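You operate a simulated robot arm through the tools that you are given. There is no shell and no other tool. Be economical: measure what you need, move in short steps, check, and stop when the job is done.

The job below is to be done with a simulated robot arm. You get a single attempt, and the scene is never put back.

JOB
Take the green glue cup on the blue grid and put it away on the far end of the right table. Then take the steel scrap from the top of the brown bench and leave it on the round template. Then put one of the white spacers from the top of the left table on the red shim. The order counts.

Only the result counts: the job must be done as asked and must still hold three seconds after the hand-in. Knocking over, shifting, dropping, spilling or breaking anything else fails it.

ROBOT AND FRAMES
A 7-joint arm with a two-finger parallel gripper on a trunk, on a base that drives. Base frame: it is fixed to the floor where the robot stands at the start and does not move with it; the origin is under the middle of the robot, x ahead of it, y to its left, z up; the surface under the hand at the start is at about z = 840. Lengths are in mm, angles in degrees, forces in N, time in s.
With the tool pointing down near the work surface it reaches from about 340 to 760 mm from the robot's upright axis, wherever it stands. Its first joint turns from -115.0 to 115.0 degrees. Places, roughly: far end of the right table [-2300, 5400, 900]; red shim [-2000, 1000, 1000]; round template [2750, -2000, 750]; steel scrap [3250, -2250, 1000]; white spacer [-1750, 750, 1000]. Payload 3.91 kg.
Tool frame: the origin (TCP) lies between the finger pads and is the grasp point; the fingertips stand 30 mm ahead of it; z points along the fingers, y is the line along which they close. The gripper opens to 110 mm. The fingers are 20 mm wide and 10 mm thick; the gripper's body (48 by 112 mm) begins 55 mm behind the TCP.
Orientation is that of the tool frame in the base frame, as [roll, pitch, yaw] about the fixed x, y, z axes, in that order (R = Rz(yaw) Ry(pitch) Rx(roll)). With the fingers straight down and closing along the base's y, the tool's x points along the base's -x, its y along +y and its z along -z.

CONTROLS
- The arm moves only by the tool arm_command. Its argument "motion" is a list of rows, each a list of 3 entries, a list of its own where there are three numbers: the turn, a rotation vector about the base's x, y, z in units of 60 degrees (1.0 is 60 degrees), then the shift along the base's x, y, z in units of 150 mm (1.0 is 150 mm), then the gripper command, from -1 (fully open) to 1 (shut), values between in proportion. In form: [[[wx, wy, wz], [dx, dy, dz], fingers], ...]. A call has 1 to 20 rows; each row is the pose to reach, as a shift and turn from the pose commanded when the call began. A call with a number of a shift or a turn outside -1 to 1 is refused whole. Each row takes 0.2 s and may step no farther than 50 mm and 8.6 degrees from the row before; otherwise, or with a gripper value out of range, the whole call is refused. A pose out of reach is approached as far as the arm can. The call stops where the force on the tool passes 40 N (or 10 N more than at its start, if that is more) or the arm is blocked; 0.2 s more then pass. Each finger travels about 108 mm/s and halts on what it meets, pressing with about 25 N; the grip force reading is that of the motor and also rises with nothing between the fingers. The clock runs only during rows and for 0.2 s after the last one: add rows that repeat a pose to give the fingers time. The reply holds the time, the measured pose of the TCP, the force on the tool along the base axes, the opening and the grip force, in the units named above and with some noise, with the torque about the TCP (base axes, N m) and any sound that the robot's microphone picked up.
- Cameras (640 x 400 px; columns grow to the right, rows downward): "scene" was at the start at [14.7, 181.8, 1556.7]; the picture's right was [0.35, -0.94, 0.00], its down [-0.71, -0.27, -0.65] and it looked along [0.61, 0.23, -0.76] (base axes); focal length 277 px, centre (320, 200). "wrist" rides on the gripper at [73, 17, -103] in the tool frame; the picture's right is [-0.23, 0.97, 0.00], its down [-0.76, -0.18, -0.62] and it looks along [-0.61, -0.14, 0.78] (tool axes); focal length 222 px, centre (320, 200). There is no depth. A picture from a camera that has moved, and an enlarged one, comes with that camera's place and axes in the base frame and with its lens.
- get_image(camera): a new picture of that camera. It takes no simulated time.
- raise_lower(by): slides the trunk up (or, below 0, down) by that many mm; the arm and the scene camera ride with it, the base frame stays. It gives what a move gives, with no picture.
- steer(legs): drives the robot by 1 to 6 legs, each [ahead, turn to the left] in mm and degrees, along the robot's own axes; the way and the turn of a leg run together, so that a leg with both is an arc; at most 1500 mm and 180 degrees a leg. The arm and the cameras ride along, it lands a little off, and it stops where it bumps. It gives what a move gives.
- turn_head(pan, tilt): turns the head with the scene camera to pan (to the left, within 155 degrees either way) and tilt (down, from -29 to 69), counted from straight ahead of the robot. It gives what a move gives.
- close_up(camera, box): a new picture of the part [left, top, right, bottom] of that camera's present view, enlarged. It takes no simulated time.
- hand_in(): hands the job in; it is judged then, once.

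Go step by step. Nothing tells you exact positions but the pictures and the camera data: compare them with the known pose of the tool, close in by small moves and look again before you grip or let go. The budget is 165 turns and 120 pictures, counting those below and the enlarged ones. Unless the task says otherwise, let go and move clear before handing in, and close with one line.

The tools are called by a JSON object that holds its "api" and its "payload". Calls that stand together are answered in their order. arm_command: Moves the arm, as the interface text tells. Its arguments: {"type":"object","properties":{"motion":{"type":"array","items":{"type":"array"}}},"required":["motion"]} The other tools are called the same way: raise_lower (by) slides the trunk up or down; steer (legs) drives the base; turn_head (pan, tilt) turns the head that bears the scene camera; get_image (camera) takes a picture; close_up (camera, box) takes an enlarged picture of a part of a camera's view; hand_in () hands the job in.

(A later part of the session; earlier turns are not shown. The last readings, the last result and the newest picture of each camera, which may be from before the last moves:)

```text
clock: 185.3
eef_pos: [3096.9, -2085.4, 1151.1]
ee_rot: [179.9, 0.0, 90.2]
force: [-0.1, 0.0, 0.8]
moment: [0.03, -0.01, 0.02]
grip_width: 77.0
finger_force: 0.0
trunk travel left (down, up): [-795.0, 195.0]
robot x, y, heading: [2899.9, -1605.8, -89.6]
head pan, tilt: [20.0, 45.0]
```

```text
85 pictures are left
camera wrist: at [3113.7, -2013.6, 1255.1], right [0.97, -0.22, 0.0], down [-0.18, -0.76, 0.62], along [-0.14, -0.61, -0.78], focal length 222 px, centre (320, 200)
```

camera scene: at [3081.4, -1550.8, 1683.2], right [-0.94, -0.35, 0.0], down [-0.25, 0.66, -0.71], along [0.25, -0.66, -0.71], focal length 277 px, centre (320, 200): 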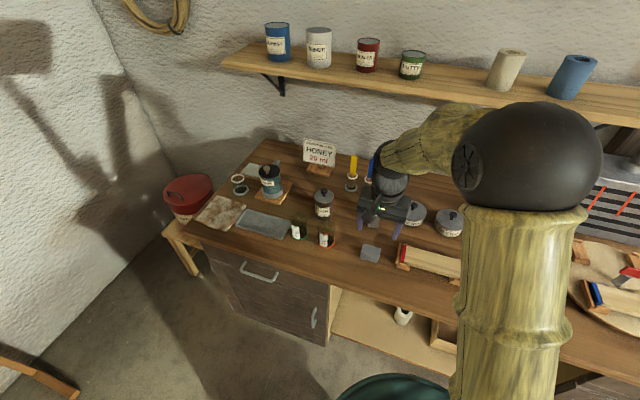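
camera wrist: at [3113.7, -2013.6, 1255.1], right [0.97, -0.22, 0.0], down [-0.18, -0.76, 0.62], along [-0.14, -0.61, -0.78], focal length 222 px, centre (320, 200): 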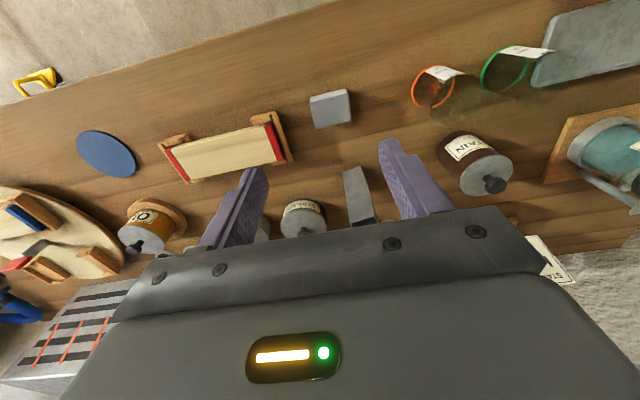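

{"api": "close_up", "payload": {"camera": "wrist", "box": [310, 150, 400, 230]}}

{"api": "turn_head", "payload": {"pan": 0, "tilt": 50}}

{"api": "get_image", "payload": {"camera": "scene"}}

```text
5.00 times, centred on (355, 190) of wrist
camera zoom: at [3113.7, -2013.6, 1255.1], right [0.97, -0.22, 0.0], down [-0.18, -0.76, 0.62], along [-0.14, -0.61, -0.78], focal length 1111 px, centre (145, 250)
```

zoom: 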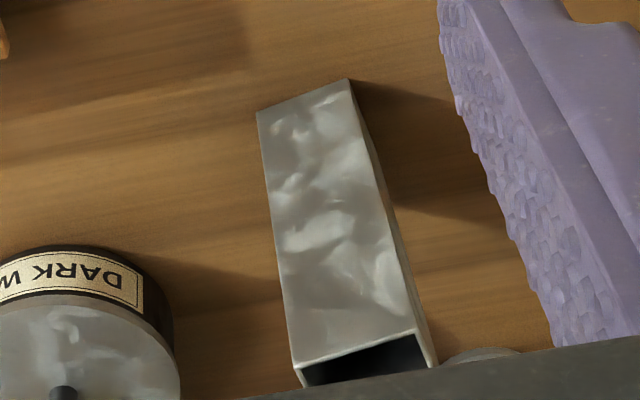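

```text
clock: 186.1
eef_pos: [3096.7, -2084.8, 1151.3]
ee_rot: [180.0, 0.1, 90.2]
force: [0.8, 0.4, 0.0]
moment: [0.02, -0.02, 0.04]
grip_width: 77.1
finger_force: 0.1
trunk travel left (down, up): [-795.0, 195.0]
robot x, y, heading: [2899.3, -1605.3, -89.6]
head pan, tilt: [0.0, 50.0]
```

```text
83 pictures are left
camera scene: at [3054.2, -1621.4, 1676.3], right [-1.0, -0.01, 0.0], down [0.0, 0.77, -0.64], along [0.0, -0.64, -0.77], focal length 277 px, centre (320, 200)
```

scene: 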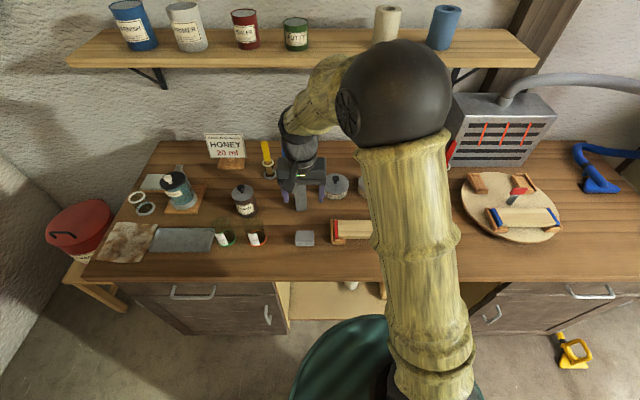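

The scrap is a hollow steel box section about 38 mm wide and roughly 145 mm tall, centred near (3124, -2271). I'll move the hand partway toward it at a safe height and check.

{"api": "arm_command", "payload": {"motion": [[[0, 0, 0], [0.06, -0.3, 0], -0.4], [[0, 0, 0], [0.12, -0.6, 0], -0.4], [[0, 0, 0], [0.18, -0.9, 0], -0.4], [[0, 0, 0], [0.18, -0.9, 0], -0.4]]}}

{"api": "get_image", "payload": {"camera": "wrist"}}

{"api": "close_up", "payload": {"camera": "scene", "box": [240, 120, 400, 220]}}

```text
clock: 187.1
eef_pos: [3122.9, -2221.1, 1151.9]
ee_rot: [180.0, 0.1, 90.2]
force: [-0.2, -0.9, 0.4]
moment: [-0.03, 0.0, 0.01]
grip_width: 77.1
finger_force: 0.1
trunk travel left (down, up): [-795.0, 195.0]
robot x, y, heading: [2895.3, -1606.2, -89.8]
head pan, tilt: [0.0, 50.0]
```

```text
82 pictures are left
camera wrist: at [3139.8, -2147.8, 1255.3], right [0.97, -0.22, 0.0], down [-0.18, -0.76, 0.62], along [-0.14, -0.61, -0.78], focal length 222 px, centre (320, 200)
```

wrist: 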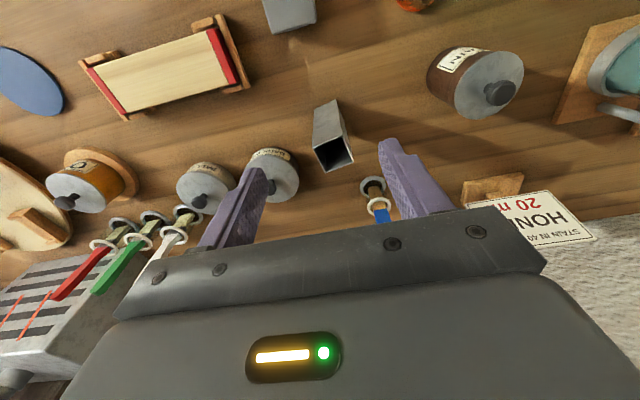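

```text
4.00 times, centred on (320, 170) of scene
camera zoom: at [3053.7, -1619.8, 1676.4], right [-1.0, -0.01, 0.0], down [0.0, 0.77, -0.64], along [0.0, -0.64, -0.77], focal length 1109 px, centre (320, 320)
```

zoom: 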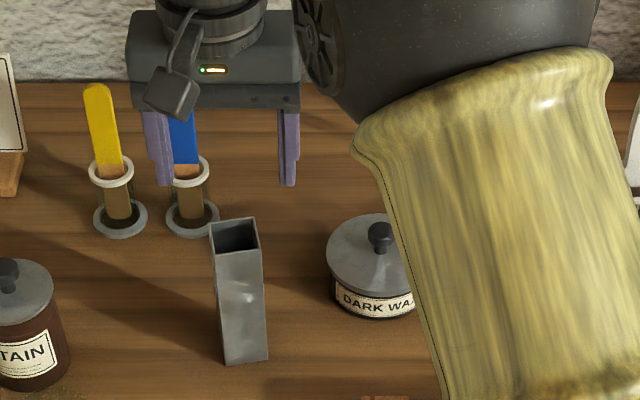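

The tube's top centre is at about (3124, -2264, 1017). I'll position above it, descend around the upper part, and check before closing.

{"api": "arm_command", "payload": {"motion": [[[0, 0, 0], [0.01, -0.287, 0], -0.4], [[0, 0, 0], [0.01, -0.287, -0.3], -0.4], [[0, 0, 0], [0.01, -0.287, -0.6], -0.4], [[0, 0, 0], [0.01, -0.287, -0.6], -0.4]]}}

{"api": "get_image", "payload": {"camera": "wrist"}}

{"api": "close_up", "payload": {"camera": "scene", "box": [240, 120, 400, 220]}}

```text
clock: 188.1
eef_pos: [3126.5, -2262.8, 1061.9]
ee_rot: [-180.0, 0.1, 90.1]
force: [0.8, -0.1, -0.3]
moment: [0.0, -0.01, -0.02]
grip_width: 77.0
finger_force: 0.0
trunk travel left (down, up): [-795.0, 195.0]
robot x, y, heading: [2900.1, -1605.0, -89.7]
head pan, tilt: [0.0, 50.0]
```

```text
80 pictures are left
camera wrist: at [3142.0, -2189.7, 1165.5], right [0.97, -0.22, 0.0], down [-0.18, -0.76, 0.62], along [-0.14, -0.61, -0.78], focal length 222 px, centre (320, 200)
```

wrist: 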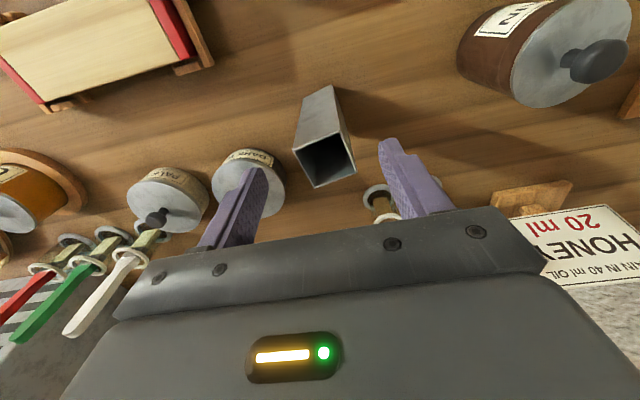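

```text
4.00 times, centred on (320, 170) of scene
camera zoom: at [3053.8, -1620.4, 1676.3], right [-1.0, -0.01, 0.0], down [0.0, 0.77, -0.64], along [0.0, -0.64, -0.77], focal length 1109 px, centre (320, 320)
```

zoom: 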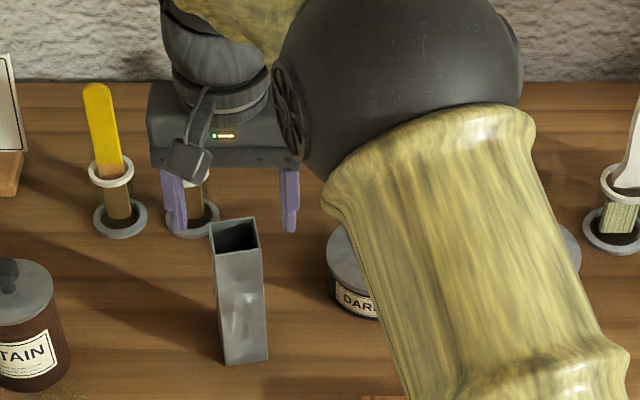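

The tube is centred between the fingers. I'll go down 65 mm and close on it.

{"api": "arm_command", "payload": {"motion": [[[0, 0, 0], [0, -0.02, -0.15], -0.4], [[0, 0, 0], [0, -0.02, -0.3], -0.4], [[0, 0, 0], [0, -0.02, -0.43], -0.4], [[0, 0, 0], [0, -0.02, -0.43], -0.4]]}}

{"api": "get_image", "payload": {"camera": "wrist"}}

```text
clock: 189.1
eef_pos: [3125.3, -2265.1, 997.3]
ee_rot: [-179.9, 0.1, 90.2]
force: [0.1, 0.0, -0.2]
moment: [-0.01, 0.03, 0.0]
grip_width: 77.1
finger_force: 0.1
trunk travel left (down, up): [-795.0, 195.0]
robot x, y, heading: [2898.0, -1608.3, -89.6]
head pan, tilt: [0.0, 50.0]
```

```text
78 pictures are left
camera wrist: at [3142.6, -2193.1, 1101.1], right [0.97, -0.22, 0.0], down [-0.18, -0.76, 0.62], along [-0.14, -0.61, -0.78], focal length 222 px, centre (320, 200)
```

wrist: 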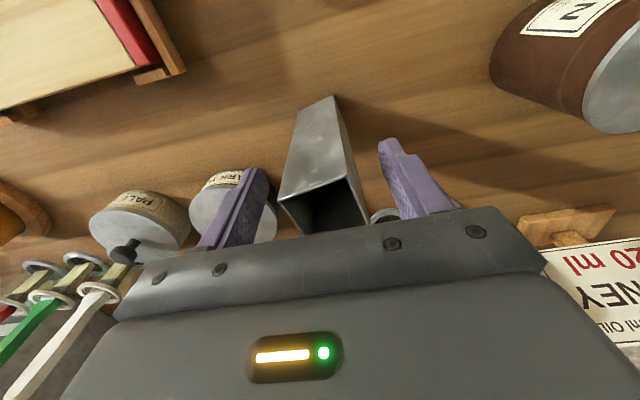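

The fingers straddle the tube's upper part evenly. I'll close.

{"api": "arm_command", "payload": {"motion": [[[0, 0, 0], [0, 0, 0], 0], [[0, 0, 0], [0, 0, 0], 0.3], [[0, 0, 0], [0, 0, 0], 0.7], [[0, 0, 0], [0, 0, 0], 0.7], [[0, 0, 0], [0, 0, 0], 0.7]]}}

{"api": "arm_command", "payload": {"motion": [[[0, 0, 0], [0, 0, 0.07], 0.7], [[0, 0, 0], [0, 0, 0.15], 0.7], [[0, 0, 0], [0, 0, 0.3], 0.7], [[0, 0, 0], [0, 0, 0.45], 0.7], [[0, 0, 0], [0, 0, 0.45], 0.7]]}}

{"api": "get_image", "payload": {"camera": "scene"}}

{"api": "get_image", "payload": {"camera": "wrist"}}

```text
clock: 190.3
eef_pos: [3125.5, -2266.9, 997.0]
ee_rot: [-179.9, 0.2, 90.2]
force: [1.3, -1.1, 0.8]
moment: [-0.02, 0.0, 0.03]
grip_width: 39.9
finger_force: 25.1
trunk travel left (down, up): [-795.0, 195.0]
robot x, y, heading: [2899.2, -1605.9, -89.9]
head pan, tilt: [0.0, 50.0]
```

```text
clock: 191.5
eef_pos: [3124.5, -2265.8, 1063.9]
ee_rot: [-180.0, 0.0, 90.2]
force: [-0.8, 0.4, -3.8]
moment: [0.01, -0.01, 0.01]
grip_width: 40.1
finger_force: 24.8
trunk travel left (down, up): [-795.0, 195.0]
robot x, y, heading: [2899.2, -1609.8, -89.8]
head pan, tilt: [0.0, 50.0]
```

```text
77 pictures are left
camera scene: at [3054.3, -1622.0, 1676.2], right [-1.0, -0.01, 0.0], down [0.0, 0.77, -0.64], along [0.0, -0.64, -0.77], focal length 277 px, centre (320, 200)
```

scene: 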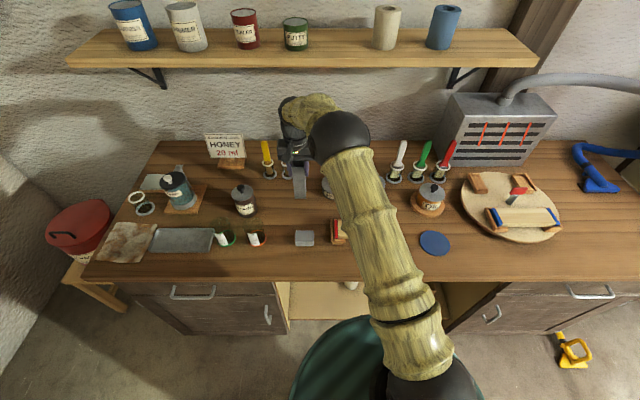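

```text
76 pictures are left
camera wrist: at [3142.0, -2193.7, 1168.4], right [0.97, -0.22, 0.0], down [-0.17, -0.76, 0.62], along [-0.14, -0.61, -0.78], focal length 222 px, centre (320, 200)
```

wrist: 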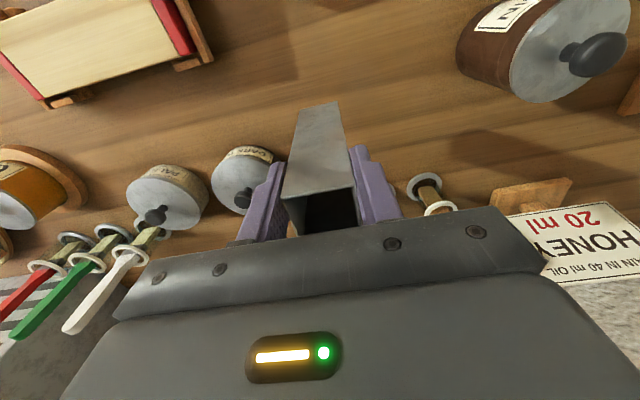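

The tube is held securely and nothing else moved. I'll raise it further and carry it toward the blue disc near (2674, -2111).

{"api": "arm_command", "payload": {"motion": [[[0, 0, 0], [0, 0, 0.3], 0.7], [[0, 0, 0], [0, 0, 0.6], 0.7], [[0, 0, 0], [-0.3, 0.1, 0.6], 0.7], [[0, 0, 0], [-0.6, 0.2, 0.6], 0.7], [[0, 0, 0], [-0.9, 0.3, 0.6], 0.7]]}}

{"api": "arm_command", "payload": {"motion": [[[0, 0, 0], [-0.3, 0.12, 0], 0.7], [[0, 0, 0], [-0.6, 0.25, 0], 0.7], [[0, 0, 0], [-0.9, 0.4, 0], 0.7], [[0, 0, 0], [-0.95, 0.4, 0], 0.7], [[0, 0, 0], [-0.95, 0.4, 0], 0.7]]}}

{"api": "get_image", "payload": {"camera": "wrist"}}

{"api": "get_image", "payload": {"camera": "scene"}}

```text
clock: 192.7
eef_pos: [2986.9, -2220.8, 1155.2]
ee_rot: [179.9, 0.1, 90.2]
force: [-0.2, -0.8, -4.0]
moment: [0.03, -0.06, -0.02]
grip_width: 40.0
finger_force: 25.3
trunk travel left (down, up): [-795.0, 195.0]
robot x, y, heading: [2898.0, -1608.5, -89.7]
head pan, tilt: [0.0, 50.0]
```

```text
refused: row 3 steps farther than a row can; nothing moved
```

```text
75 pictures are left
camera wrist: at [3005.0, -2147.9, 1258.6], right [0.97, -0.22, 0.0], down [-0.18, -0.76, 0.62], along [-0.14, -0.61, -0.78], focal length 222 px, centre (320, 200)
```

wrist: 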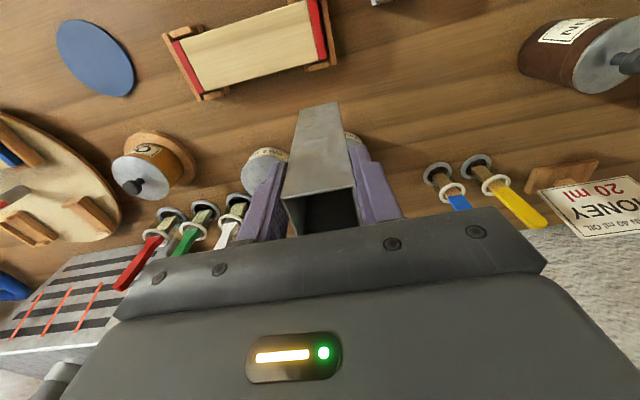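

```text
74 pictures are left
camera scene: at [3052.0, -1620.9, 1676.5], right [-1.0, 0.0, 0.0], down [0.0, 0.77, -0.64], along [0.0, -0.64, -0.77], focal length 277 px, centre (320, 200)
```

scene: 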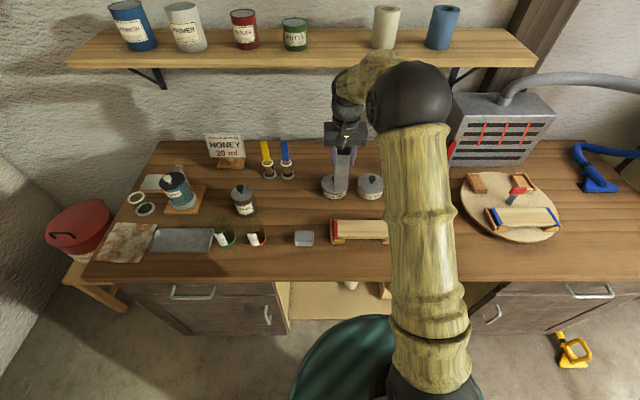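

The disc again measures about (2675, -2113). I'll continue in two smaller moves.

{"api": "arm_command", "payload": {"motion": [[[0, 0, 0], [-0.28, 0.09, 0], 0.7], [[0, 0, 0], [-0.56, 0.18, 0], 0.7], [[0, 0, 0], [-0.84, 0.28, 0], 0.7], [[0, 0, 0], [-0.98, 0.34, 0], 0.7]]}}

{"api": "arm_command", "payload": {"motion": [[[0, 0, 0], [-0.28, 0.09, 0], 0.7], [[0, 0, 0], [-0.56, 0.18, 0], 0.7], [[0, 0, 0], [-0.84, 0.28, 0], 0.7], [[0, 0, 0], [-0.98, 0.36, 0], 0.7], [[0, 0, 0], [-0.98, 0.36, 0], 0.7]]}}

{"api": "get_image", "payload": {"camera": "wrist"}}

{"api": "turn_head", "payload": {"pan": 25, "tilt": 50}}

{"api": "get_image", "payload": {"camera": "scene"}}

```text
clock: 193.7
eef_pos: [2844.1, -2170.3, 1155.2]
ee_rot: [180.0, 0.1, 90.2]
force: [-0.1, 0.0, -4.3]
moment: [0.02, 0.0, -0.03]
grip_width: 39.8
finger_force: 24.6
trunk travel left (down, up): [-795.0, 195.0]
robot x, y, heading: [2898.6, -1605.7, -89.7]
head pan, tilt: [0.0, 50.0]
```

```text
clock: 194.9
eef_pos: [2694.8, -2115.8, 1154.0]
ee_rot: [-180.0, 0.0, 90.2]
force: [0.0, 1.1, -3.2]
moment: [0.05, 0.0, 0.01]
grip_width: 40.0
finger_force: 24.6
trunk travel left (down, up): [-795.0, 195.0]
robot x, y, heading: [2898.8, -1609.1, -89.8]
head pan, tilt: [0.0, 50.0]
```

```text
73 pictures are left
camera wrist: at [2712.2, -2043.9, 1258.9], right [0.97, -0.22, 0.0], down [-0.17, -0.76, 0.62], along [-0.14, -0.61, -0.78], focal length 222 px, centre (320, 200)
```

wrist: 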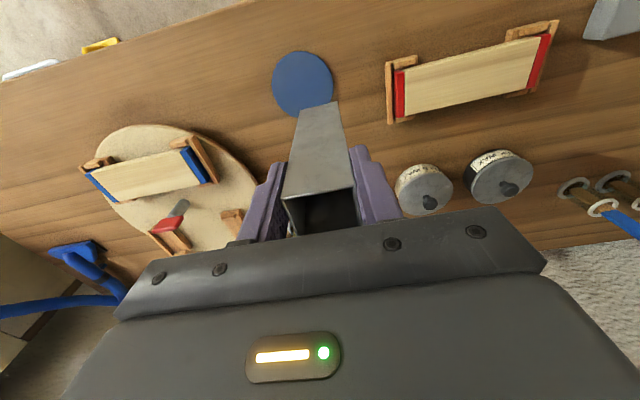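

```text
clock: 195.8
eef_pos: [2696.9, -2116.4, 1155.0]
ee_rot: [-180.0, 0.0, 90.2]
force: [-0.4, 0.2, -2.6]
moment: [0.04, -0.01, 0.01]
grip_width: 39.7
finger_force: 25.0
trunk travel left (down, up): [-795.0, 195.0]
robot x, y, heading: [2899.7, -1605.3, -89.7]
head pan, tilt: [25.0, 50.0]
```

```text
72 pictures are left
camera scene: at [3086.2, -1614.3, 1676.3], right [-0.9, -0.43, 0.0], down [-0.33, 0.69, -0.64], along [0.27, -0.58, -0.77], focal length 277 px, centre (320, 200)
```

scene: 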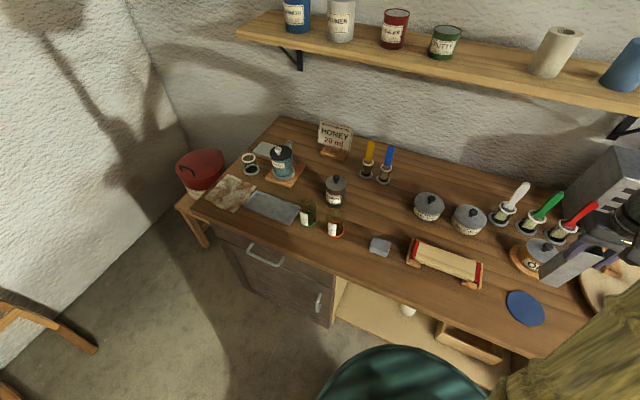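

The tube is almost over the disc, which is about 98 mm across and centred near (2670, -2112). I'll shift 25 mm and lower to just above it.

{"api": "arm_command", "payload": {"motion": [[[0, 0, 0], [-0.17, 0.025, 0], 0.7], [[0, 0, 0], [-0.17, 0.025, -0.25], 0.7], [[0, 0, 0], [-0.17, 0.025, -0.5], 0.7], [[0, 0, 0], [-0.17, 0.025, -0.72], 0.7], [[0, 0, 0], [-0.17, 0.025, -0.72], 0.7]]}}

{"api": "get_image", "payload": {"camera": "wrist"}}

{"api": "turn_head", "payload": {"pan": -10, "tilt": 50}}

{"api": "get_image", "payload": {"camera": "scene"}}

```text
clock: 197.0
eef_pos: [2671.2, -2111.6, 1048.4]
ee_rot: [-180.0, 0.1, 90.2]
force: [-0.3, -0.8, -3.2]
moment: [0.05, -0.02, 0.01]
grip_width: 39.9
finger_force: 25.2
trunk travel left (down, up): [-795.0, 195.0]
robot x, y, heading: [2897.2, -1607.5, -89.8]
head pan, tilt: [25.0, 50.0]
```

```text
71 pictures are left
camera wrist: at [2687.6, -2040.2, 1151.1], right [0.97, -0.22, 0.0], down [-0.18, -0.76, 0.62], along [-0.14, -0.61, -0.78], focal length 222 px, centre (320, 200)
```

wrist: 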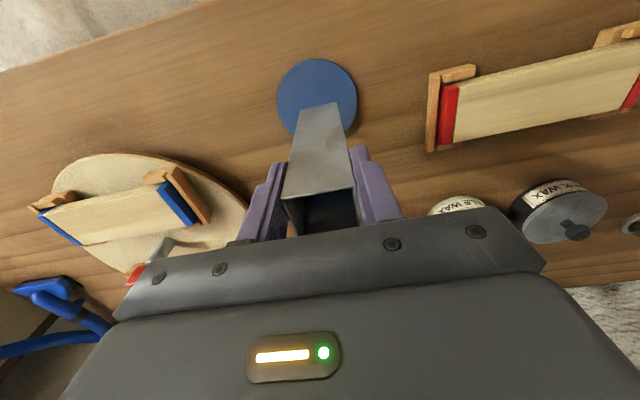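

```text
clock: 198.0
eef_pos: [2670.3, -2112.6, 1047.1]
ee_rot: [-180.0, 0.0, 90.2]
force: [1.3, 1.0, -2.2]
moment: [0.05, 0.02, 0.02]
grip_width: 39.8
finger_force: 24.7
trunk travel left (down, up): [-795.0, 195.0]
robot x, y, heading: [2900.4, -1604.5, -89.7]
head pan, tilt: [-10.0, 50.0]
```

```text
70 pictures are left
camera scene: at [3040.5, -1620.6, 1676.3], right [-0.99, 0.17, 0.0], down [0.13, 0.76, -0.64], along [-0.11, -0.63, -0.77], focal length 277 px, centre (320, 200)
```

scene: 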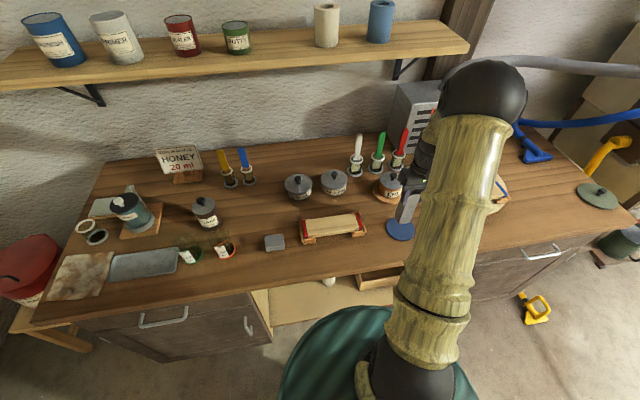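

The tube hangs centred over the disc. I'll lower it 30 mm, then in 2 mm rows toward contact.

{"api": "arm_command", "payload": {"motion": [[[0, 0, 0], [0, 0.02, -0.1], 0.7], [[0, 0, 0], [0, 0.02, -0.2], 0.7], [[0, 0, 0], [0, 0.02, -0.215], 0.7], [[0, 0, 0], [0, 0.02, -0.23], 0.7], [[0, 0, 0], [0, 0.02, -0.245], 0.7], [[0, 0, 0], [0, 0.02, -0.26], 0.7], [[0, 0, 0], [0, 0.02, -0.27], 0.7]]}}

{"api": "get_image", "payload": {"camera": "wrist"}}

```text
clock: 199.6
eef_pos: [2669.9, -2108.9, 1005.5]
ee_rot: [-180.0, 0.0, 90.3]
force: [-0.3, -1.2, -3.6]
moment: [0.1, -0.01, -0.01]
grip_width: 39.8
finger_force: 24.8
trunk travel left (down, up): [-795.0, 195.0]
robot x, y, heading: [2894.7, -1607.7, -89.6]
head pan, tilt: [-10.0, 50.0]
```

```text
69 pictures are left
camera wrist: at [2687.2, -2036.9, 1109.8], right [0.97, -0.22, 0.0], down [-0.18, -0.76, 0.62], along [-0.14, -0.61, -0.78], focal length 222 px, centre (320, 200)
```

wrist: 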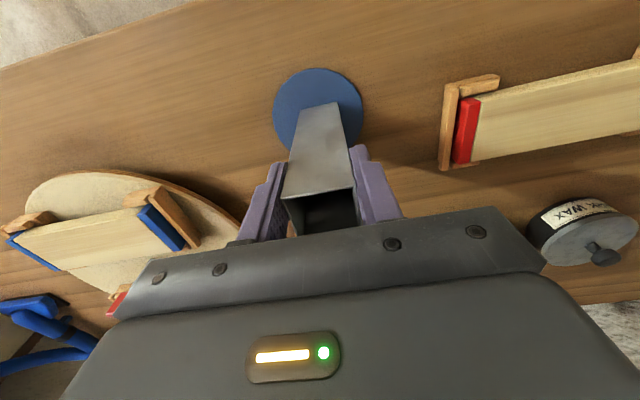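

{"api": "arm_command", "payload": {"motion": [[[0, 0, 0], [0, 0, -0.01], 0.7], [[0, 0, 0], [0, 0, -0.02], 0.7], [[0, 0, 0], [0, 0, -0.03], 0.7], [[0, 0, 0], [0, 0, -0.03], 0.7]]}}

{"api": "close_up", "payload": {"camera": "wrist", "box": [250, 50, 390, 150]}}

```text
clock: 200.6
eef_pos: [2670.1, -2109.6, 1001.4]
ee_rot: [-179.9, 0.2, 90.2]
force: [0.3, 1.8, 6.7]
moment: [0.14, -0.07, -0.01]
grip_width: 40.0
finger_force: 25.2
trunk travel left (down, up): [-795.0, 195.0]
robot x, y, heading: [2901.0, -1607.2, -89.7]
head pan, tilt: [-10.0, 50.0]
```

```text
4.00 times, centred on (320, 100) of wrist
camera zoom: at [2687.6, -2036.6, 1106.1], right [0.97, -0.22, 0.0], down [-0.17, -0.76, 0.62], along [-0.14, -0.61, -0.78], focal length 888 px, centre (320, 600)
```

zoom: 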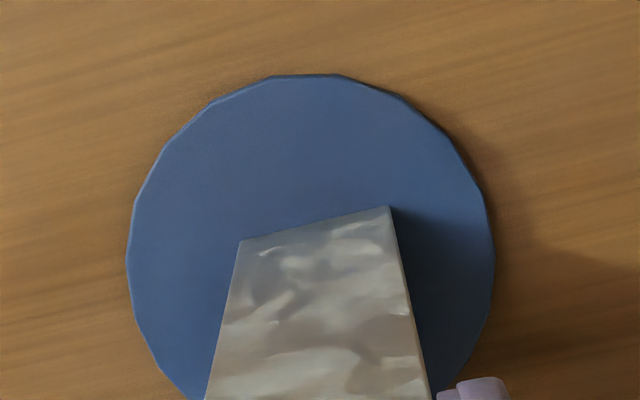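

The tube has touched down (the weight is now carried) and stands centred on the disc. I'll open slowly and rise clear.

{"api": "arm_command", "payload": {"motion": [[[0, 0, 0], [0, 0, 0.005], 0.3], [[0, 0, 0], [0, 0, 0.005], 0.2], [[0, 0, 0], [0, 0, 0.005], 0.0], [[0, 0, 0], [0, 0, 0.005], -0.3], [[0, 0, 0], [0, 0, 0.005], -0.4], [[0, 0, 0], [0, 0, 0.005], -0.4]]}}

{"api": "arm_command", "payload": {"motion": [[[0, 0, 0], [0, 0, 0.15], -0.4], [[0, 0, 0], [0, 0, 0.4], -0.4], [[0, 0, 0], [0, 0, 0.7], -0.4], [[0, 0, 0], [0, 0, 1], -0.4]]}}

{"api": "get_image", "payload": {"camera": "wrist"}}

```text
clock: 202.0
eef_pos: [2671.6, -2110.2, 1002.7]
ee_rot: [180.0, 0.2, 90.3]
force: [-1.0, 0.8, 1.0]
moment: [-0.01, 0.0, -0.02]
grip_width: 77.1
finger_force: 0.0
trunk travel left (down, up): [-795.0, 195.0]
robot x, y, heading: [2899.6, -1607.1, -89.7]
head pan, tilt: [-10.0, 50.0]
```

```text
clock: 203.0
eef_pos: [2671.1, -2110.2, 1154.4]
ee_rot: [-180.0, 0.0, 90.2]
force: [0.6, 0.8, -0.2]
moment: [-0.04, 0.01, -0.01]
grip_width: 76.9
finger_force: 0.1
trunk travel left (down, up): [-795.0, 195.0]
robot x, y, heading: [2900.3, -1606.8, -89.8]
head pan, tilt: [-10.0, 50.0]
```

```text
67 pictures are left
camera wrist: at [2687.8, -2036.7, 1257.1], right [0.97, -0.22, 0.0], down [-0.17, -0.76, 0.62], along [-0.14, -0.61, -0.78], focal length 222 px, centre (320, 200)
```

wrist: 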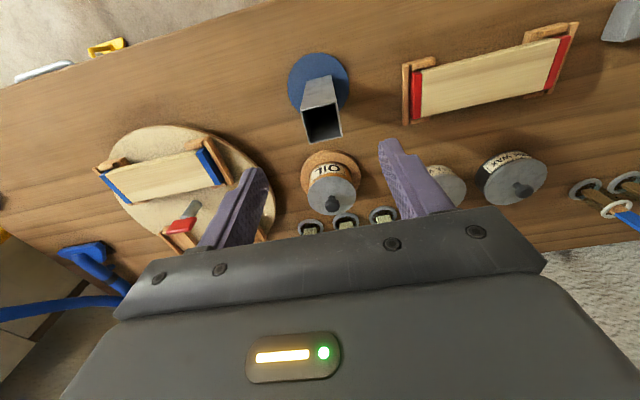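

The scrap stands on the round template. I'll back away, turn and drive back toward the left table for the spacers.

{"api": "steer", "payload": {"legs": [[-220, 0], [0, -96], [1250, 0], [1150, 0], [1100, 0]]}}

{"api": "turn_head", "payload": {"pan": -20, "tilt": 25}}

{"api": "get_image", "payload": {"camera": "scene"}}

```text
clock: 230.4
eef_pos: [-1053.7, -760.7, 1152.4]
ee_rot: [-179.9, -0.1, -5.7]
force: [-1.1, -0.1, -0.5]
moment: [-0.05, 0.0, -0.01]
grip_width: 76.9
finger_force: 0.1
trunk travel left (down, up): [-795.0, 195.0]
robot x, y, heading: [-572.5, -1041.2, 174.4]
head pan, tilt: [-10.0, 50.0]
```

```text
clock: 231.3
eef_pos: [-1053.4, -759.8, 1152.7]
ee_rot: [180.0, 0.1, -5.8]
force: [-0.5, 0.2, -0.3]
moment: [-0.01, 0.01, 0.01]
grip_width: 77.1
finger_force: 0.0
trunk travel left (down, up): [-795.0, 195.0]
robot x, y, heading: [-576.2, -1037.7, 174.3]
head pan, tilt: [-20.0, 25.0]
```

```text
66 pictures are left
camera scene: at [-612.2, -1155.5, 1713.7], right [0.43, 0.9, 0.0], down [0.38, -0.18, -0.91], along [-0.82, 0.39, -0.42], focal length 277 px, centre (320, 200)
```

scene: 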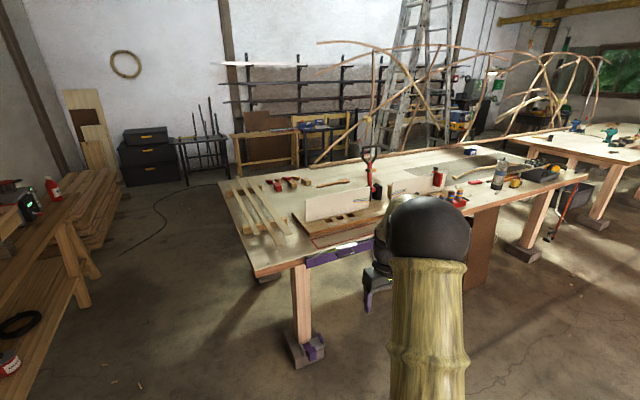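

The left table's near edge runs at about x ≈ -1650. I'll drive up the aisle to around (-880, 750) and look at the tabletop.

{"api": "steer", "payload": {"legs": [[0, -75], [900, 0], [900, 0]]}}

{"api": "turn_head", "payload": {"pan": 75, "tilt": 30}}

{"api": "get_image", "payload": {"camera": "scene"}}

```text
clock: 246.6
eef_pos: [-693.8, 1275.5, 1152.6]
ee_rot: [180.0, -0.1, -81.3]
force: [-0.1, 0.8, 0.1]
moment: [0.0, -0.01, 0.0]
grip_width: 76.7
finger_force: 0.0
trunk travel left (down, up): [-795.0, 195.0]
robot x, y, heading: [-847.0, 740.5, 98.7]
head pan, tilt: [-20.0, 25.0]
```

```text
clock: 248.3
eef_pos: [-693.3, 1273.8, 1152.9]
ee_rot: [-179.9, 0.0, -81.3]
force: [0.7, 0.7, 0.3]
moment: [0.01, 0.02, -0.01]
grip_width: 77.0
finger_force: 0.1
trunk travel left (down, up): [-795.0, 195.0]
robot x, y, heading: [-844.0, 741.0, 98.8]
head pan, tilt: [75.0, 30.0]
```

```text
65 pictures are left
camera scene: at [-1074.6, 671.5, 1705.8], right [0.11, 0.99, 0.0], down [0.5, -0.05, -0.87], along [-0.86, 0.09, -0.5], focal length 277 px, centre (320, 200)
```

scene: 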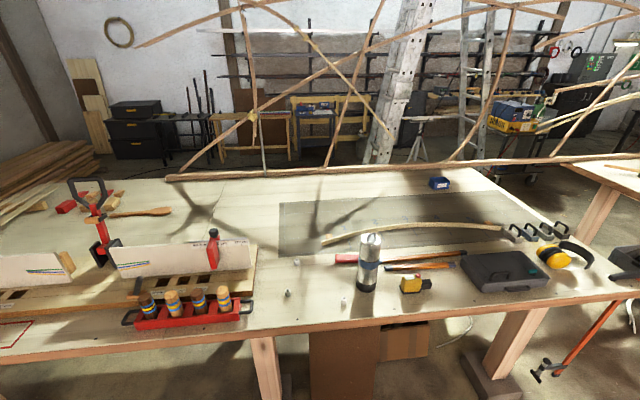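

{"api": "close_up", "payload": {"camera": "scene", "box": [260, 220, 420, 320]}}

{"api": "close_up", "payload": {"camera": "scene", "box": [120, 230, 280, 330]}}

```text
4.00 times, centred on (340, 270) of scene
camera zoom: at [-1074.6, 671.5, 1705.8], right [0.11, 0.99, 0.0], down [0.5, -0.05, -0.87], along [-0.86, 0.09, -0.5], focal length 1109 px, centre (240, -80)
```

zoom: 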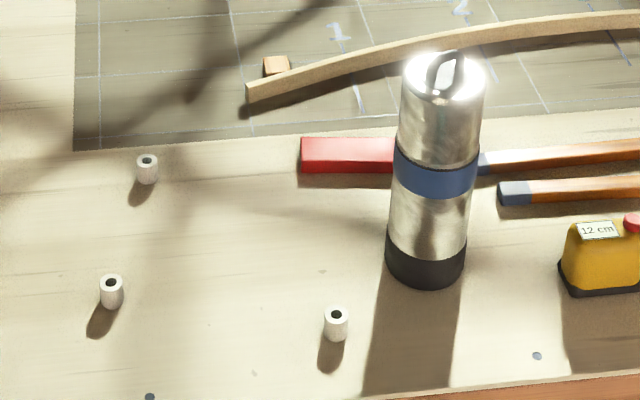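

```text
4.00 times, centred on (200, 280) of scene
camera zoom: at [-1074.6, 671.5, 1705.8], right [0.11, 0.99, 0.0], down [0.5, -0.05, -0.87], along [-0.86, 0.09, -0.5], focal length 1109 px, centre (800, -120)
```

zoom: 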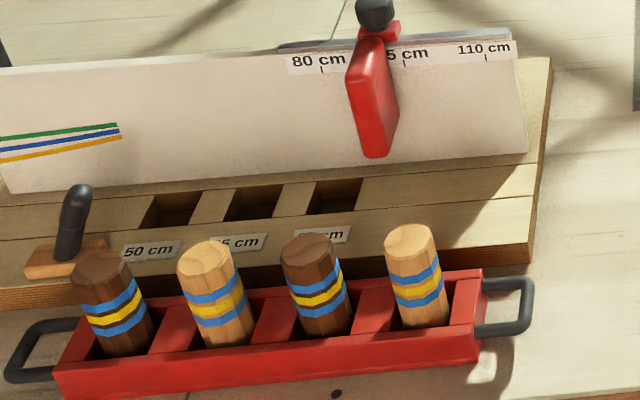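

I see three white spacers, near (-1740, 829), (-1801, 629) and (-1962, 667), and the red shim near (-1968, 883) behind the tall thermos. The middle spacer is the most isolated, so I'll face the table first and swing the hand away from the thermos before closing in.

{"api": "steer", "payload": {"legs": [[0, 81.3]]}}

{"api": "arm_command", "payload": {"motion": [[[0, 0, 0], [0, -0.3, 0.1], -0.4], [[0, 0, 0], [0, -0.6, 0.2], -0.4], [[0, 0, 0], [0, -0.9, 0.3], -0.4]]}}

{"api": "arm_command", "payload": {"motion": [[[0, 0, 0], [0, -0.3, 0.1], -0.4], [[0, 0, 0], [0, -0.6, 0.2], -0.4], [[0, 0, 0], [0, -0.9, 0.3], -0.4], [[0, 0, 0], [0, -1, 0.3], -0.4]]}}

{"api": "turn_head", "payload": {"pan": 0, "tilt": 40}}

{"api": "get_image", "payload": {"camera": "scene"}}

```text
clock: 253.8
eef_pos: [-1345.5, 978.0, 1152.2]
ee_rot: [179.9, 0.2, -0.5]
force: [0.4, 0.4, -0.7]
moment: [0.01, 0.0, 0.01]
grip_width: 77.0
finger_force: 0.0
trunk travel left (down, up): [-795.0, 195.0]
robot x, y, heading: [-844.5, 739.0, 179.5]
head pan, tilt: [75.0, 30.0]
```

```text
clock: 254.6
eef_pos: [-1343.1, 839.1, 1198.3]
ee_rot: [-179.9, 0.1, -0.6]
force: [0.1, 0.2, 0.1]
moment: [0.03, -0.04, 0.06]
grip_width: 77.1
finger_force: 0.1
trunk travel left (down, up): [-795.0, 195.0]
robot x, y, heading: [-846.9, 742.7, 179.6]
head pan, tilt: [75.0, 30.0]
```

```text
clock: 255.6
eef_pos: [-1344.6, 693.2, 1242.6]
ee_rot: [-180.0, 0.0, -0.4]
force: [-0.1, 0.2, -0.1]
moment: [-0.01, 0.0, -0.03]
grip_width: 77.1
finger_force: 0.1
trunk travel left (down, up): [-795.0, 195.0]
robot x, y, heading: [-844.3, 744.1, 179.4]
head pan, tilt: [75.0, 30.0]
```

```text
clock: 257.0
eef_pos: [-1344.2, 693.2, 1241.1]
ee_rot: [180.0, 0.0, -0.4]
force: [-0.2, 0.0, -0.7]
moment: [0.02, -0.01, 0.02]
grip_width: 76.9
finger_force: 0.0
trunk travel left (down, up): [-795.0, 195.0]
robot x, y, heading: [-843.4, 743.5, 179.8]
head pan, tilt: [0.0, 40.0]
```

```text
62 pictures are left
camera scene: at [-869.2, 591.5, 1690.4], right [0.01, 1.0, 0.0], down [0.64, 0.0, -0.77], along [-0.77, 0.0, -0.64], focal length 277 px, centre (320, 200)
```

scene: 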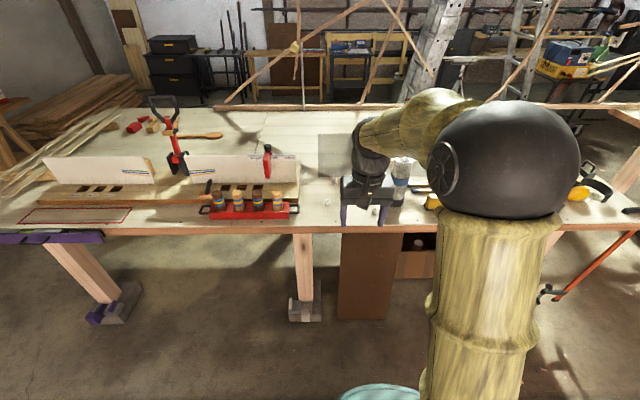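

The table edge is confirmed at x ≈ -1647. I'll drive 470 mm ahead, with the hand high and clear of the thermos.

{"api": "steer", "payload": {"legs": [[470, 0]]}}

{"api": "get_image", "payload": {"camera": "wrist"}}

{"api": "turn_head", "payload": {"pan": 0, "tilt": 55}}

{"api": "get_image", "payload": {"camera": "scene"}}

```text
clock: 260.2
eef_pos: [-1815.9, 697.9, 1241.6]
ee_rot: [-180.0, 0.0, -0.7]
force: [-0.5, -0.1, -0.8]
moment: [0.0, -0.02, 0.01]
grip_width: 76.8
finger_force: 0.0
trunk travel left (down, up): [-795.0, 195.0]
robot x, y, heading: [-1317.9, 746.2, 179.3]
head pan, tilt: [0.0, 40.0]
```

```text
61 pictures are left
camera wrist: at [-1744.2, 680.3, 1345.8], right [-0.24, -0.97, 0.0], down [-0.76, 0.19, 0.62], along [-0.61, 0.15, -0.78], focal length 222 px, centre (320, 200)
```

wrist: 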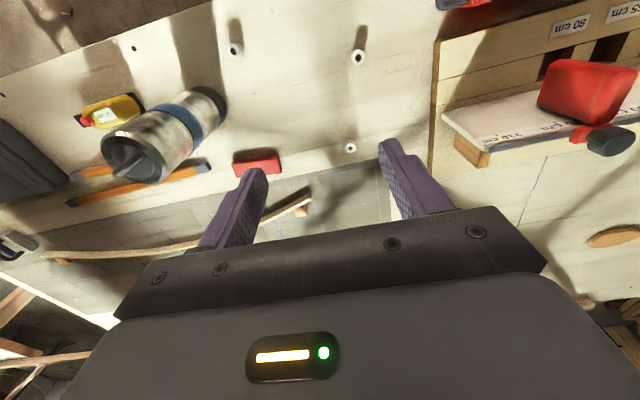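

```text
clock: 261.0
eef_pos: [-1815.1, 698.8, 1241.6]
ee_rot: [-179.9, 0.1, -0.6]
force: [-0.6, 0.5, -0.1]
moment: [-0.02, 0.01, 0.0]
grip_width: 76.8
finger_force: 0.0
trunk travel left (down, up): [-795.0, 195.0]
robot x, y, heading: [-1316.2, 748.3, 179.3]
head pan, tilt: [0.0, 55.0]
```

```text
60 pictures are left
camera scene: at [-1328.5, 595.4, 1669.8], right [0.01, 1.0, 0.0], down [0.82, -0.01, -0.57], along [-0.57, 0.01, -0.82], focal length 277 px, centre (320, 200)
```

scene: 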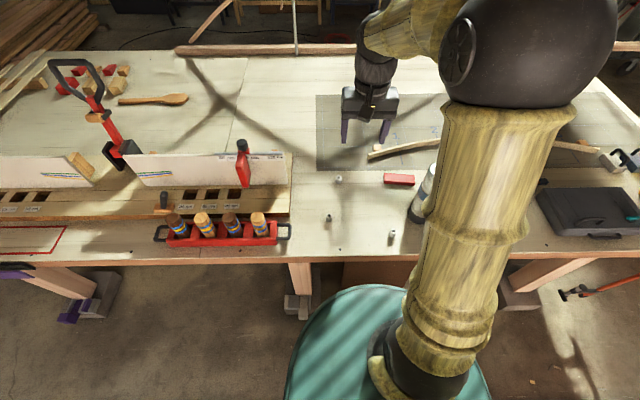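

Both wrist and scene views agree: spacer near (-1802, 629), shim near (-1950, 883). I'll enlarge the views to get sizes.

{"api": "close_up", "payload": {"camera": "scene", "box": [310, 150, 430, 250]}}

{"api": "close_up", "payload": {"camera": "wrist", "box": [220, 20, 400, 190]}}

```text
4.00 times, centred on (370, 200) of scene
camera zoom: at [-1328.5, 595.4, 1669.8], right [0.01, 1.0, 0.0], down [0.82, -0.01, -0.57], along [-0.57, 0.01, -0.82], focal length 1109 px, centre (120, 200)
```

zoom: 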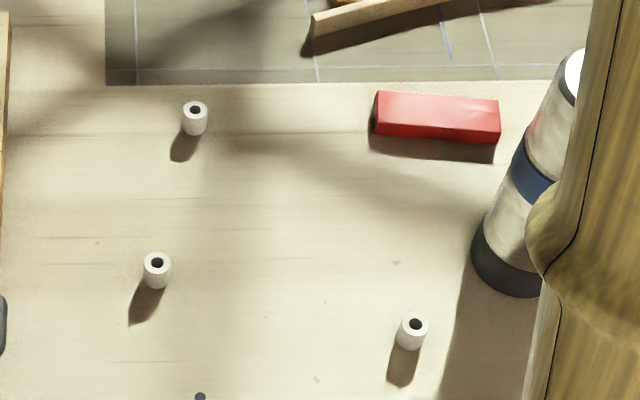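

```text
2.35 times, centred on (310, 105) of wrist
camera zoom: at [-1743.6, 680.3, 1346.0], right [-0.24, -0.97, 0.0], down [-0.76, 0.19, 0.62], along [-0.61, 0.15, -0.78], focal length 523 px, centre (344, 424)
```

zoom: 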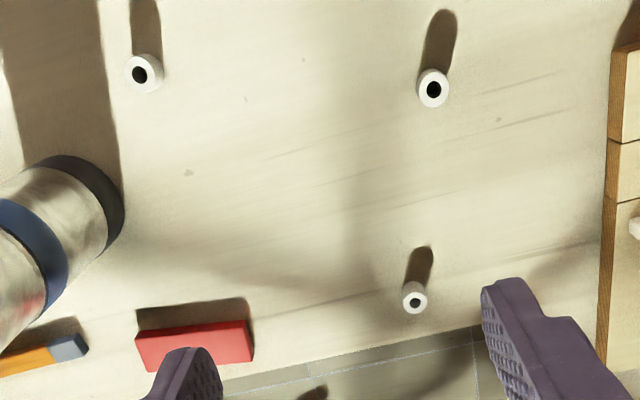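

The spacer is about 23 mm wide and 25 mm tall; the shim is about 112 × 32 mm, centred near (-1959, 890). The thermos stands close to the line from my base to the shim, so I'll shift the base about 145 mm to the left (y ≈ 605) for a clear approach.

{"api": "steer", "payload": {"legs": [[-300, 0], [0, 27], [310, 0], [0, -27], [25, 0]]}}

{"api": "get_image", "payload": {"camera": "scene"}}

{"api": "get_image", "payload": {"camera": "wrist"}}

```text
clock: 269.5
eef_pos: [-1814.4, 553.9, 1242.0]
ee_rot: [179.9, 0.1, -0.4]
force: [0.0, -0.1, -0.4]
moment: [-0.02, 0.01, -0.02]
grip_width: 77.4
finger_force: 0.1
trunk travel left (down, up): [-795.0, 195.0]
robot x, y, heading: [-1319.6, 603.3, 179.6]
head pan, tilt: [0.0, 55.0]
```

```text
57 pictures are left
camera scene: at [-1326.6, 453.9, 1669.8], right [0.0, 1.0, 0.0], down [0.82, 0.0, -0.57], along [-0.57, 0.0, -0.82], focal length 277 px, centre (320, 200)
```

scene: 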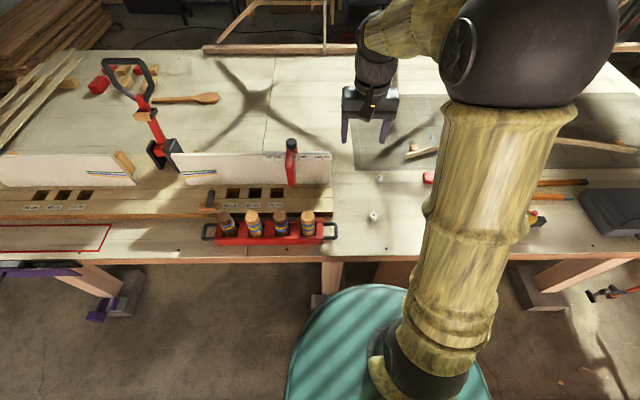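

```text
56 pictures are left
camera wrist: at [-1742.3, 536.9, 1346.6], right [-0.23, -0.97, 0.0], down [-0.76, 0.18, 0.62], along [-0.61, 0.15, -0.78], focal length 222 px, centre (320, 200)
```

wrist: 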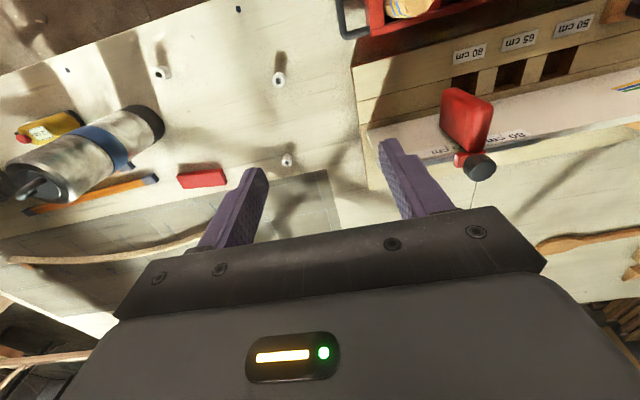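

The spacer measures (-1803, 629). I'll turn the tool by -90° in two steps so the wrist camera stays away from the thermos, while moving over the spacer and down.

{"api": "arm_command", "payload": {"motion": [[[0, 0, -0.14], [0.01, 0.07, -0.1], -0.4], [[0, 0, -0.28], [0.02, 0.14, -0.2], -0.4], [[0, 0, -0.42], [0.03, 0.21, -0.3], -0.4], [[0, 0, -0.56], [0.04, 0.28, -0.4], -0.4], [[0, 0, -0.7], [0.05, 0.35, -0.5], -0.4], [[0, 0, -0.84], [0.06, 0.42, -0.6], -0.4], [[0, 0, -0.98], [0.08, 0.5, -0.7], -0.4]]}}

{"api": "arm_command", "payload": {"motion": [[[0, 0, -0.13], [0, 0, 0], -0.4], [[0, 0, -0.26], [0, 0, 0], -0.4], [[0, 0, -0.39], [0, 0, 0], -0.4], [[0, 0, -0.515], [0, 0, 0], -0.4], [[0, 0, -0.515], [0, 0, 0], -0.4]]}}

{"api": "get_image", "payload": {"camera": "wrist"}}

```text
clock: 271.1
eef_pos: [-1802.9, 631.0, 1137.0]
ee_rot: [-180.0, 0.1, -59.3]
force: [0.0, -1.1, 0.2]
moment: [-0.02, -0.01, 0.01]
grip_width: 77.0
finger_force: 0.0
trunk travel left (down, up): [-795.0, 195.0]
robot x, y, heading: [-1318.5, 602.6, 179.6]
head pan, tilt: [0.0, 55.0]
```

```text
clock: 272.3
eef_pos: [-1804.0, 629.6, 1137.9]
ee_rot: [180.0, 0.1, -90.2]
force: [-0.4, 0.0, 0.3]
moment: [0.04, -0.01, -0.02]
grip_width: 77.2
finger_force: 0.0
trunk travel left (down, up): [-795.0, 195.0]
robot x, y, heading: [-1315.9, 605.5, 179.9]
head pan, tilt: [0.0, 55.0]
```

```text
55 pictures are left
camera wrist: at [-1820.9, 556.8, 1241.0], right [-0.97, 0.23, 0.0], down [0.18, 0.76, 0.62], along [0.14, 0.61, -0.78], focal length 222 px, centre (320, 200)
```

wrist: 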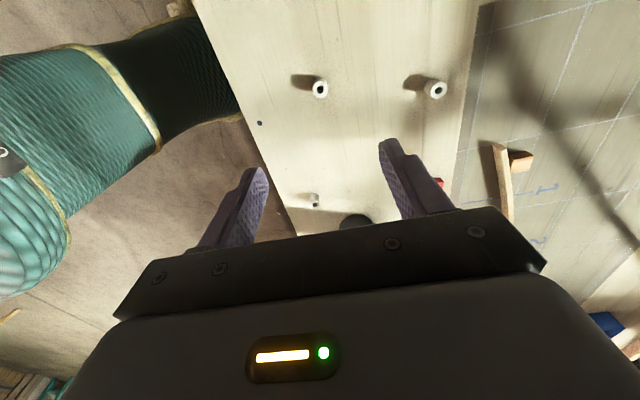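

The hand is over the spacer to within 2 mm. I'll go down most of the way and check.

{"api": "arm_command", "payload": {"motion": [[[0, 0, 0], [-0.01, -0.01, -0.3], -0.4], [[0, 0, 0], [-0.01, -0.01, -0.6], -0.4], [[0, 0, 0], [-0.01, -0.01, -0.9], -0.4], [[0, 0, 0], [-0.01, -0.01, -0.98], -0.4], [[0, 0, 0], [-0.01, -0.01, -0.98], -0.4]]}}

{"api": "get_image", "payload": {"camera": "wrist"}}

{"api": "close_up", "payload": {"camera": "scene", "box": [330, 140, 450, 240]}}

```text
clock: 273.5
eef_pos: [-1806.0, 627.6, 990.9]
ee_rot: [-180.0, 0.0, -90.2]
force: [0.1, -0.3, 0.8]
moment: [-0.01, 0.0, 0.0]
grip_width: 76.9
finger_force: 0.1
trunk travel left (down, up): [-795.0, 195.0]
robot x, y, heading: [-1315.7, 599.9, 179.5]
head pan, tilt: [0.0, 55.0]
```

```text
54 pictures are left
camera wrist: at [-1822.6, 554.9, 1094.6], right [-0.97, 0.23, 0.0], down [0.18, 0.76, 0.62], along [0.14, 0.61, -0.78], focal length 222 px, centre (320, 200)
```

wrist: 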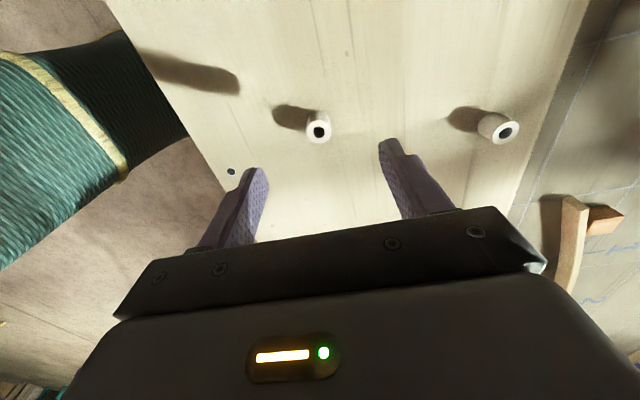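

```text
4.00 times, centred on (390, 190) of scene
camera zoom: at [-1328.0, 453.9, 1669.7], right [0.0, 1.0, 0.0], down [0.82, 0.0, -0.57], along [-0.57, 0.0, -0.82], focal length 1109 px, centre (40, 240)
```

zoom: 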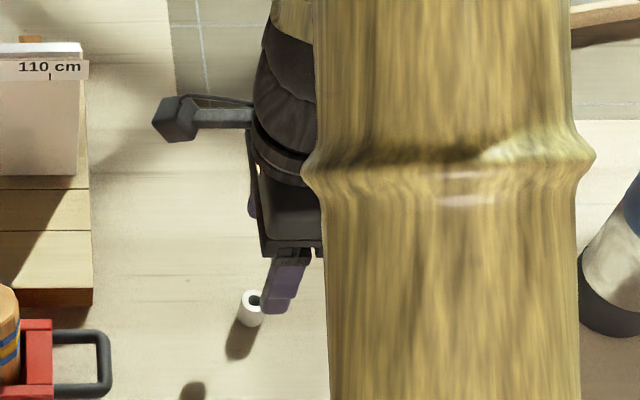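

Still well centred. I'll descend to TCP z ≈ 918 and look before closing.

{"api": "arm_command", "payload": {"motion": [[[0, 0, 0], [0.01, 0, -0.25], -0.4], [[0, 0, 0], [0.01, 0, -0.4], -0.4], [[0, 0, 0], [0.01, 0, -0.46], -0.4], [[0, 0, 0], [0.01, 0, -0.487], -0.4], [[0, 0, 0], [0.01, 0, -0.487], -0.4]]}}

{"api": "get_image", "payload": {"camera": "wrist"}}

```text
clock: 274.7
eef_pos: [-1804.5, 628.2, 917.4]
ee_rot: [179.9, 0.1, -90.1]
force: [-0.1, 0.6, 0.3]
moment: [-0.03, -0.05, 0.05]
grip_width: 77.1
finger_force: 0.0
trunk travel left (down, up): [-795.0, 195.0]
robot x, y, heading: [-1316.1, 601.3, 179.9]
head pan, tilt: [0.0, 55.0]
```

```text
52 pictures are left
camera wrist: at [-1820.8, 555.0, 1021.3], right [-0.97, 0.23, 0.0], down [0.18, 0.76, 0.62], along [0.14, 0.61, -0.78], focal length 222 px, centre (320, 200)
```

wrist: 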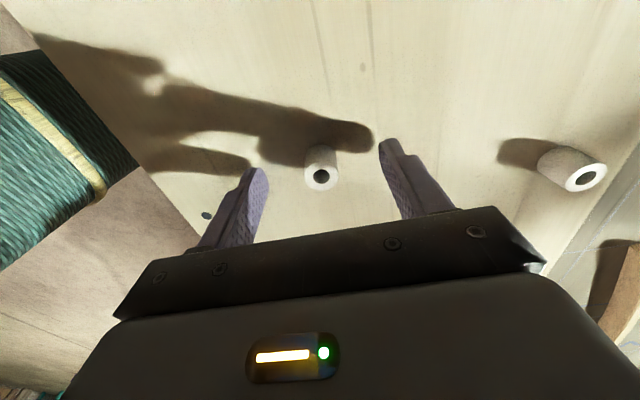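

The spacer sits between the fingers with its top near z 906. I'll close on it here.

{"api": "arm_command", "payload": {"motion": [[[0, 0, 0], [0, 0, 0], 0], [[0, 0, 0], [0, 0, 0], 0.4], [[0, 0, 0], [0, 0, 0], 0.9], [[0, 0, 0], [0, 0, 0], 0.9], [[0, 0, 0], [0, 0, 0], 0.9], [[0, 0, 0], [0, 0, 0], 0.9]]}}

{"api": "get_image", "payload": {"camera": "wrist"}}

```text
clock: 276.1
eef_pos: [-1803.6, 627.6, 916.4]
ee_rot: [179.9, 0.0, -90.1]
force: [0.3, 0.9, -0.2]
moment: [-0.02, 0.01, 0.02]
grip_width: 17.9
finger_force: 25.0
trunk travel left (down, up): [-795.0, 195.0]
robot x, y, heading: [-1316.6, 601.2, 179.4]
head pan, tilt: [0.0, 55.0]
```

```text
51 pictures are left
camera wrist: at [-1820.8, 554.9, 1021.5], right [-0.97, 0.23, 0.0], down [0.18, 0.76, 0.62], along [0.14, 0.61, -0.78], focal length 222 px, centre (320, 200)
```

wrist: 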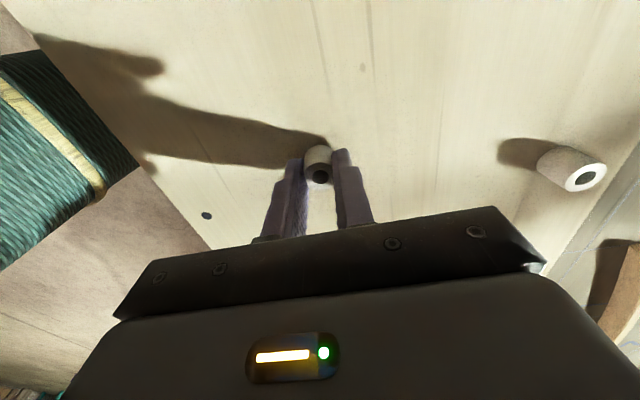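

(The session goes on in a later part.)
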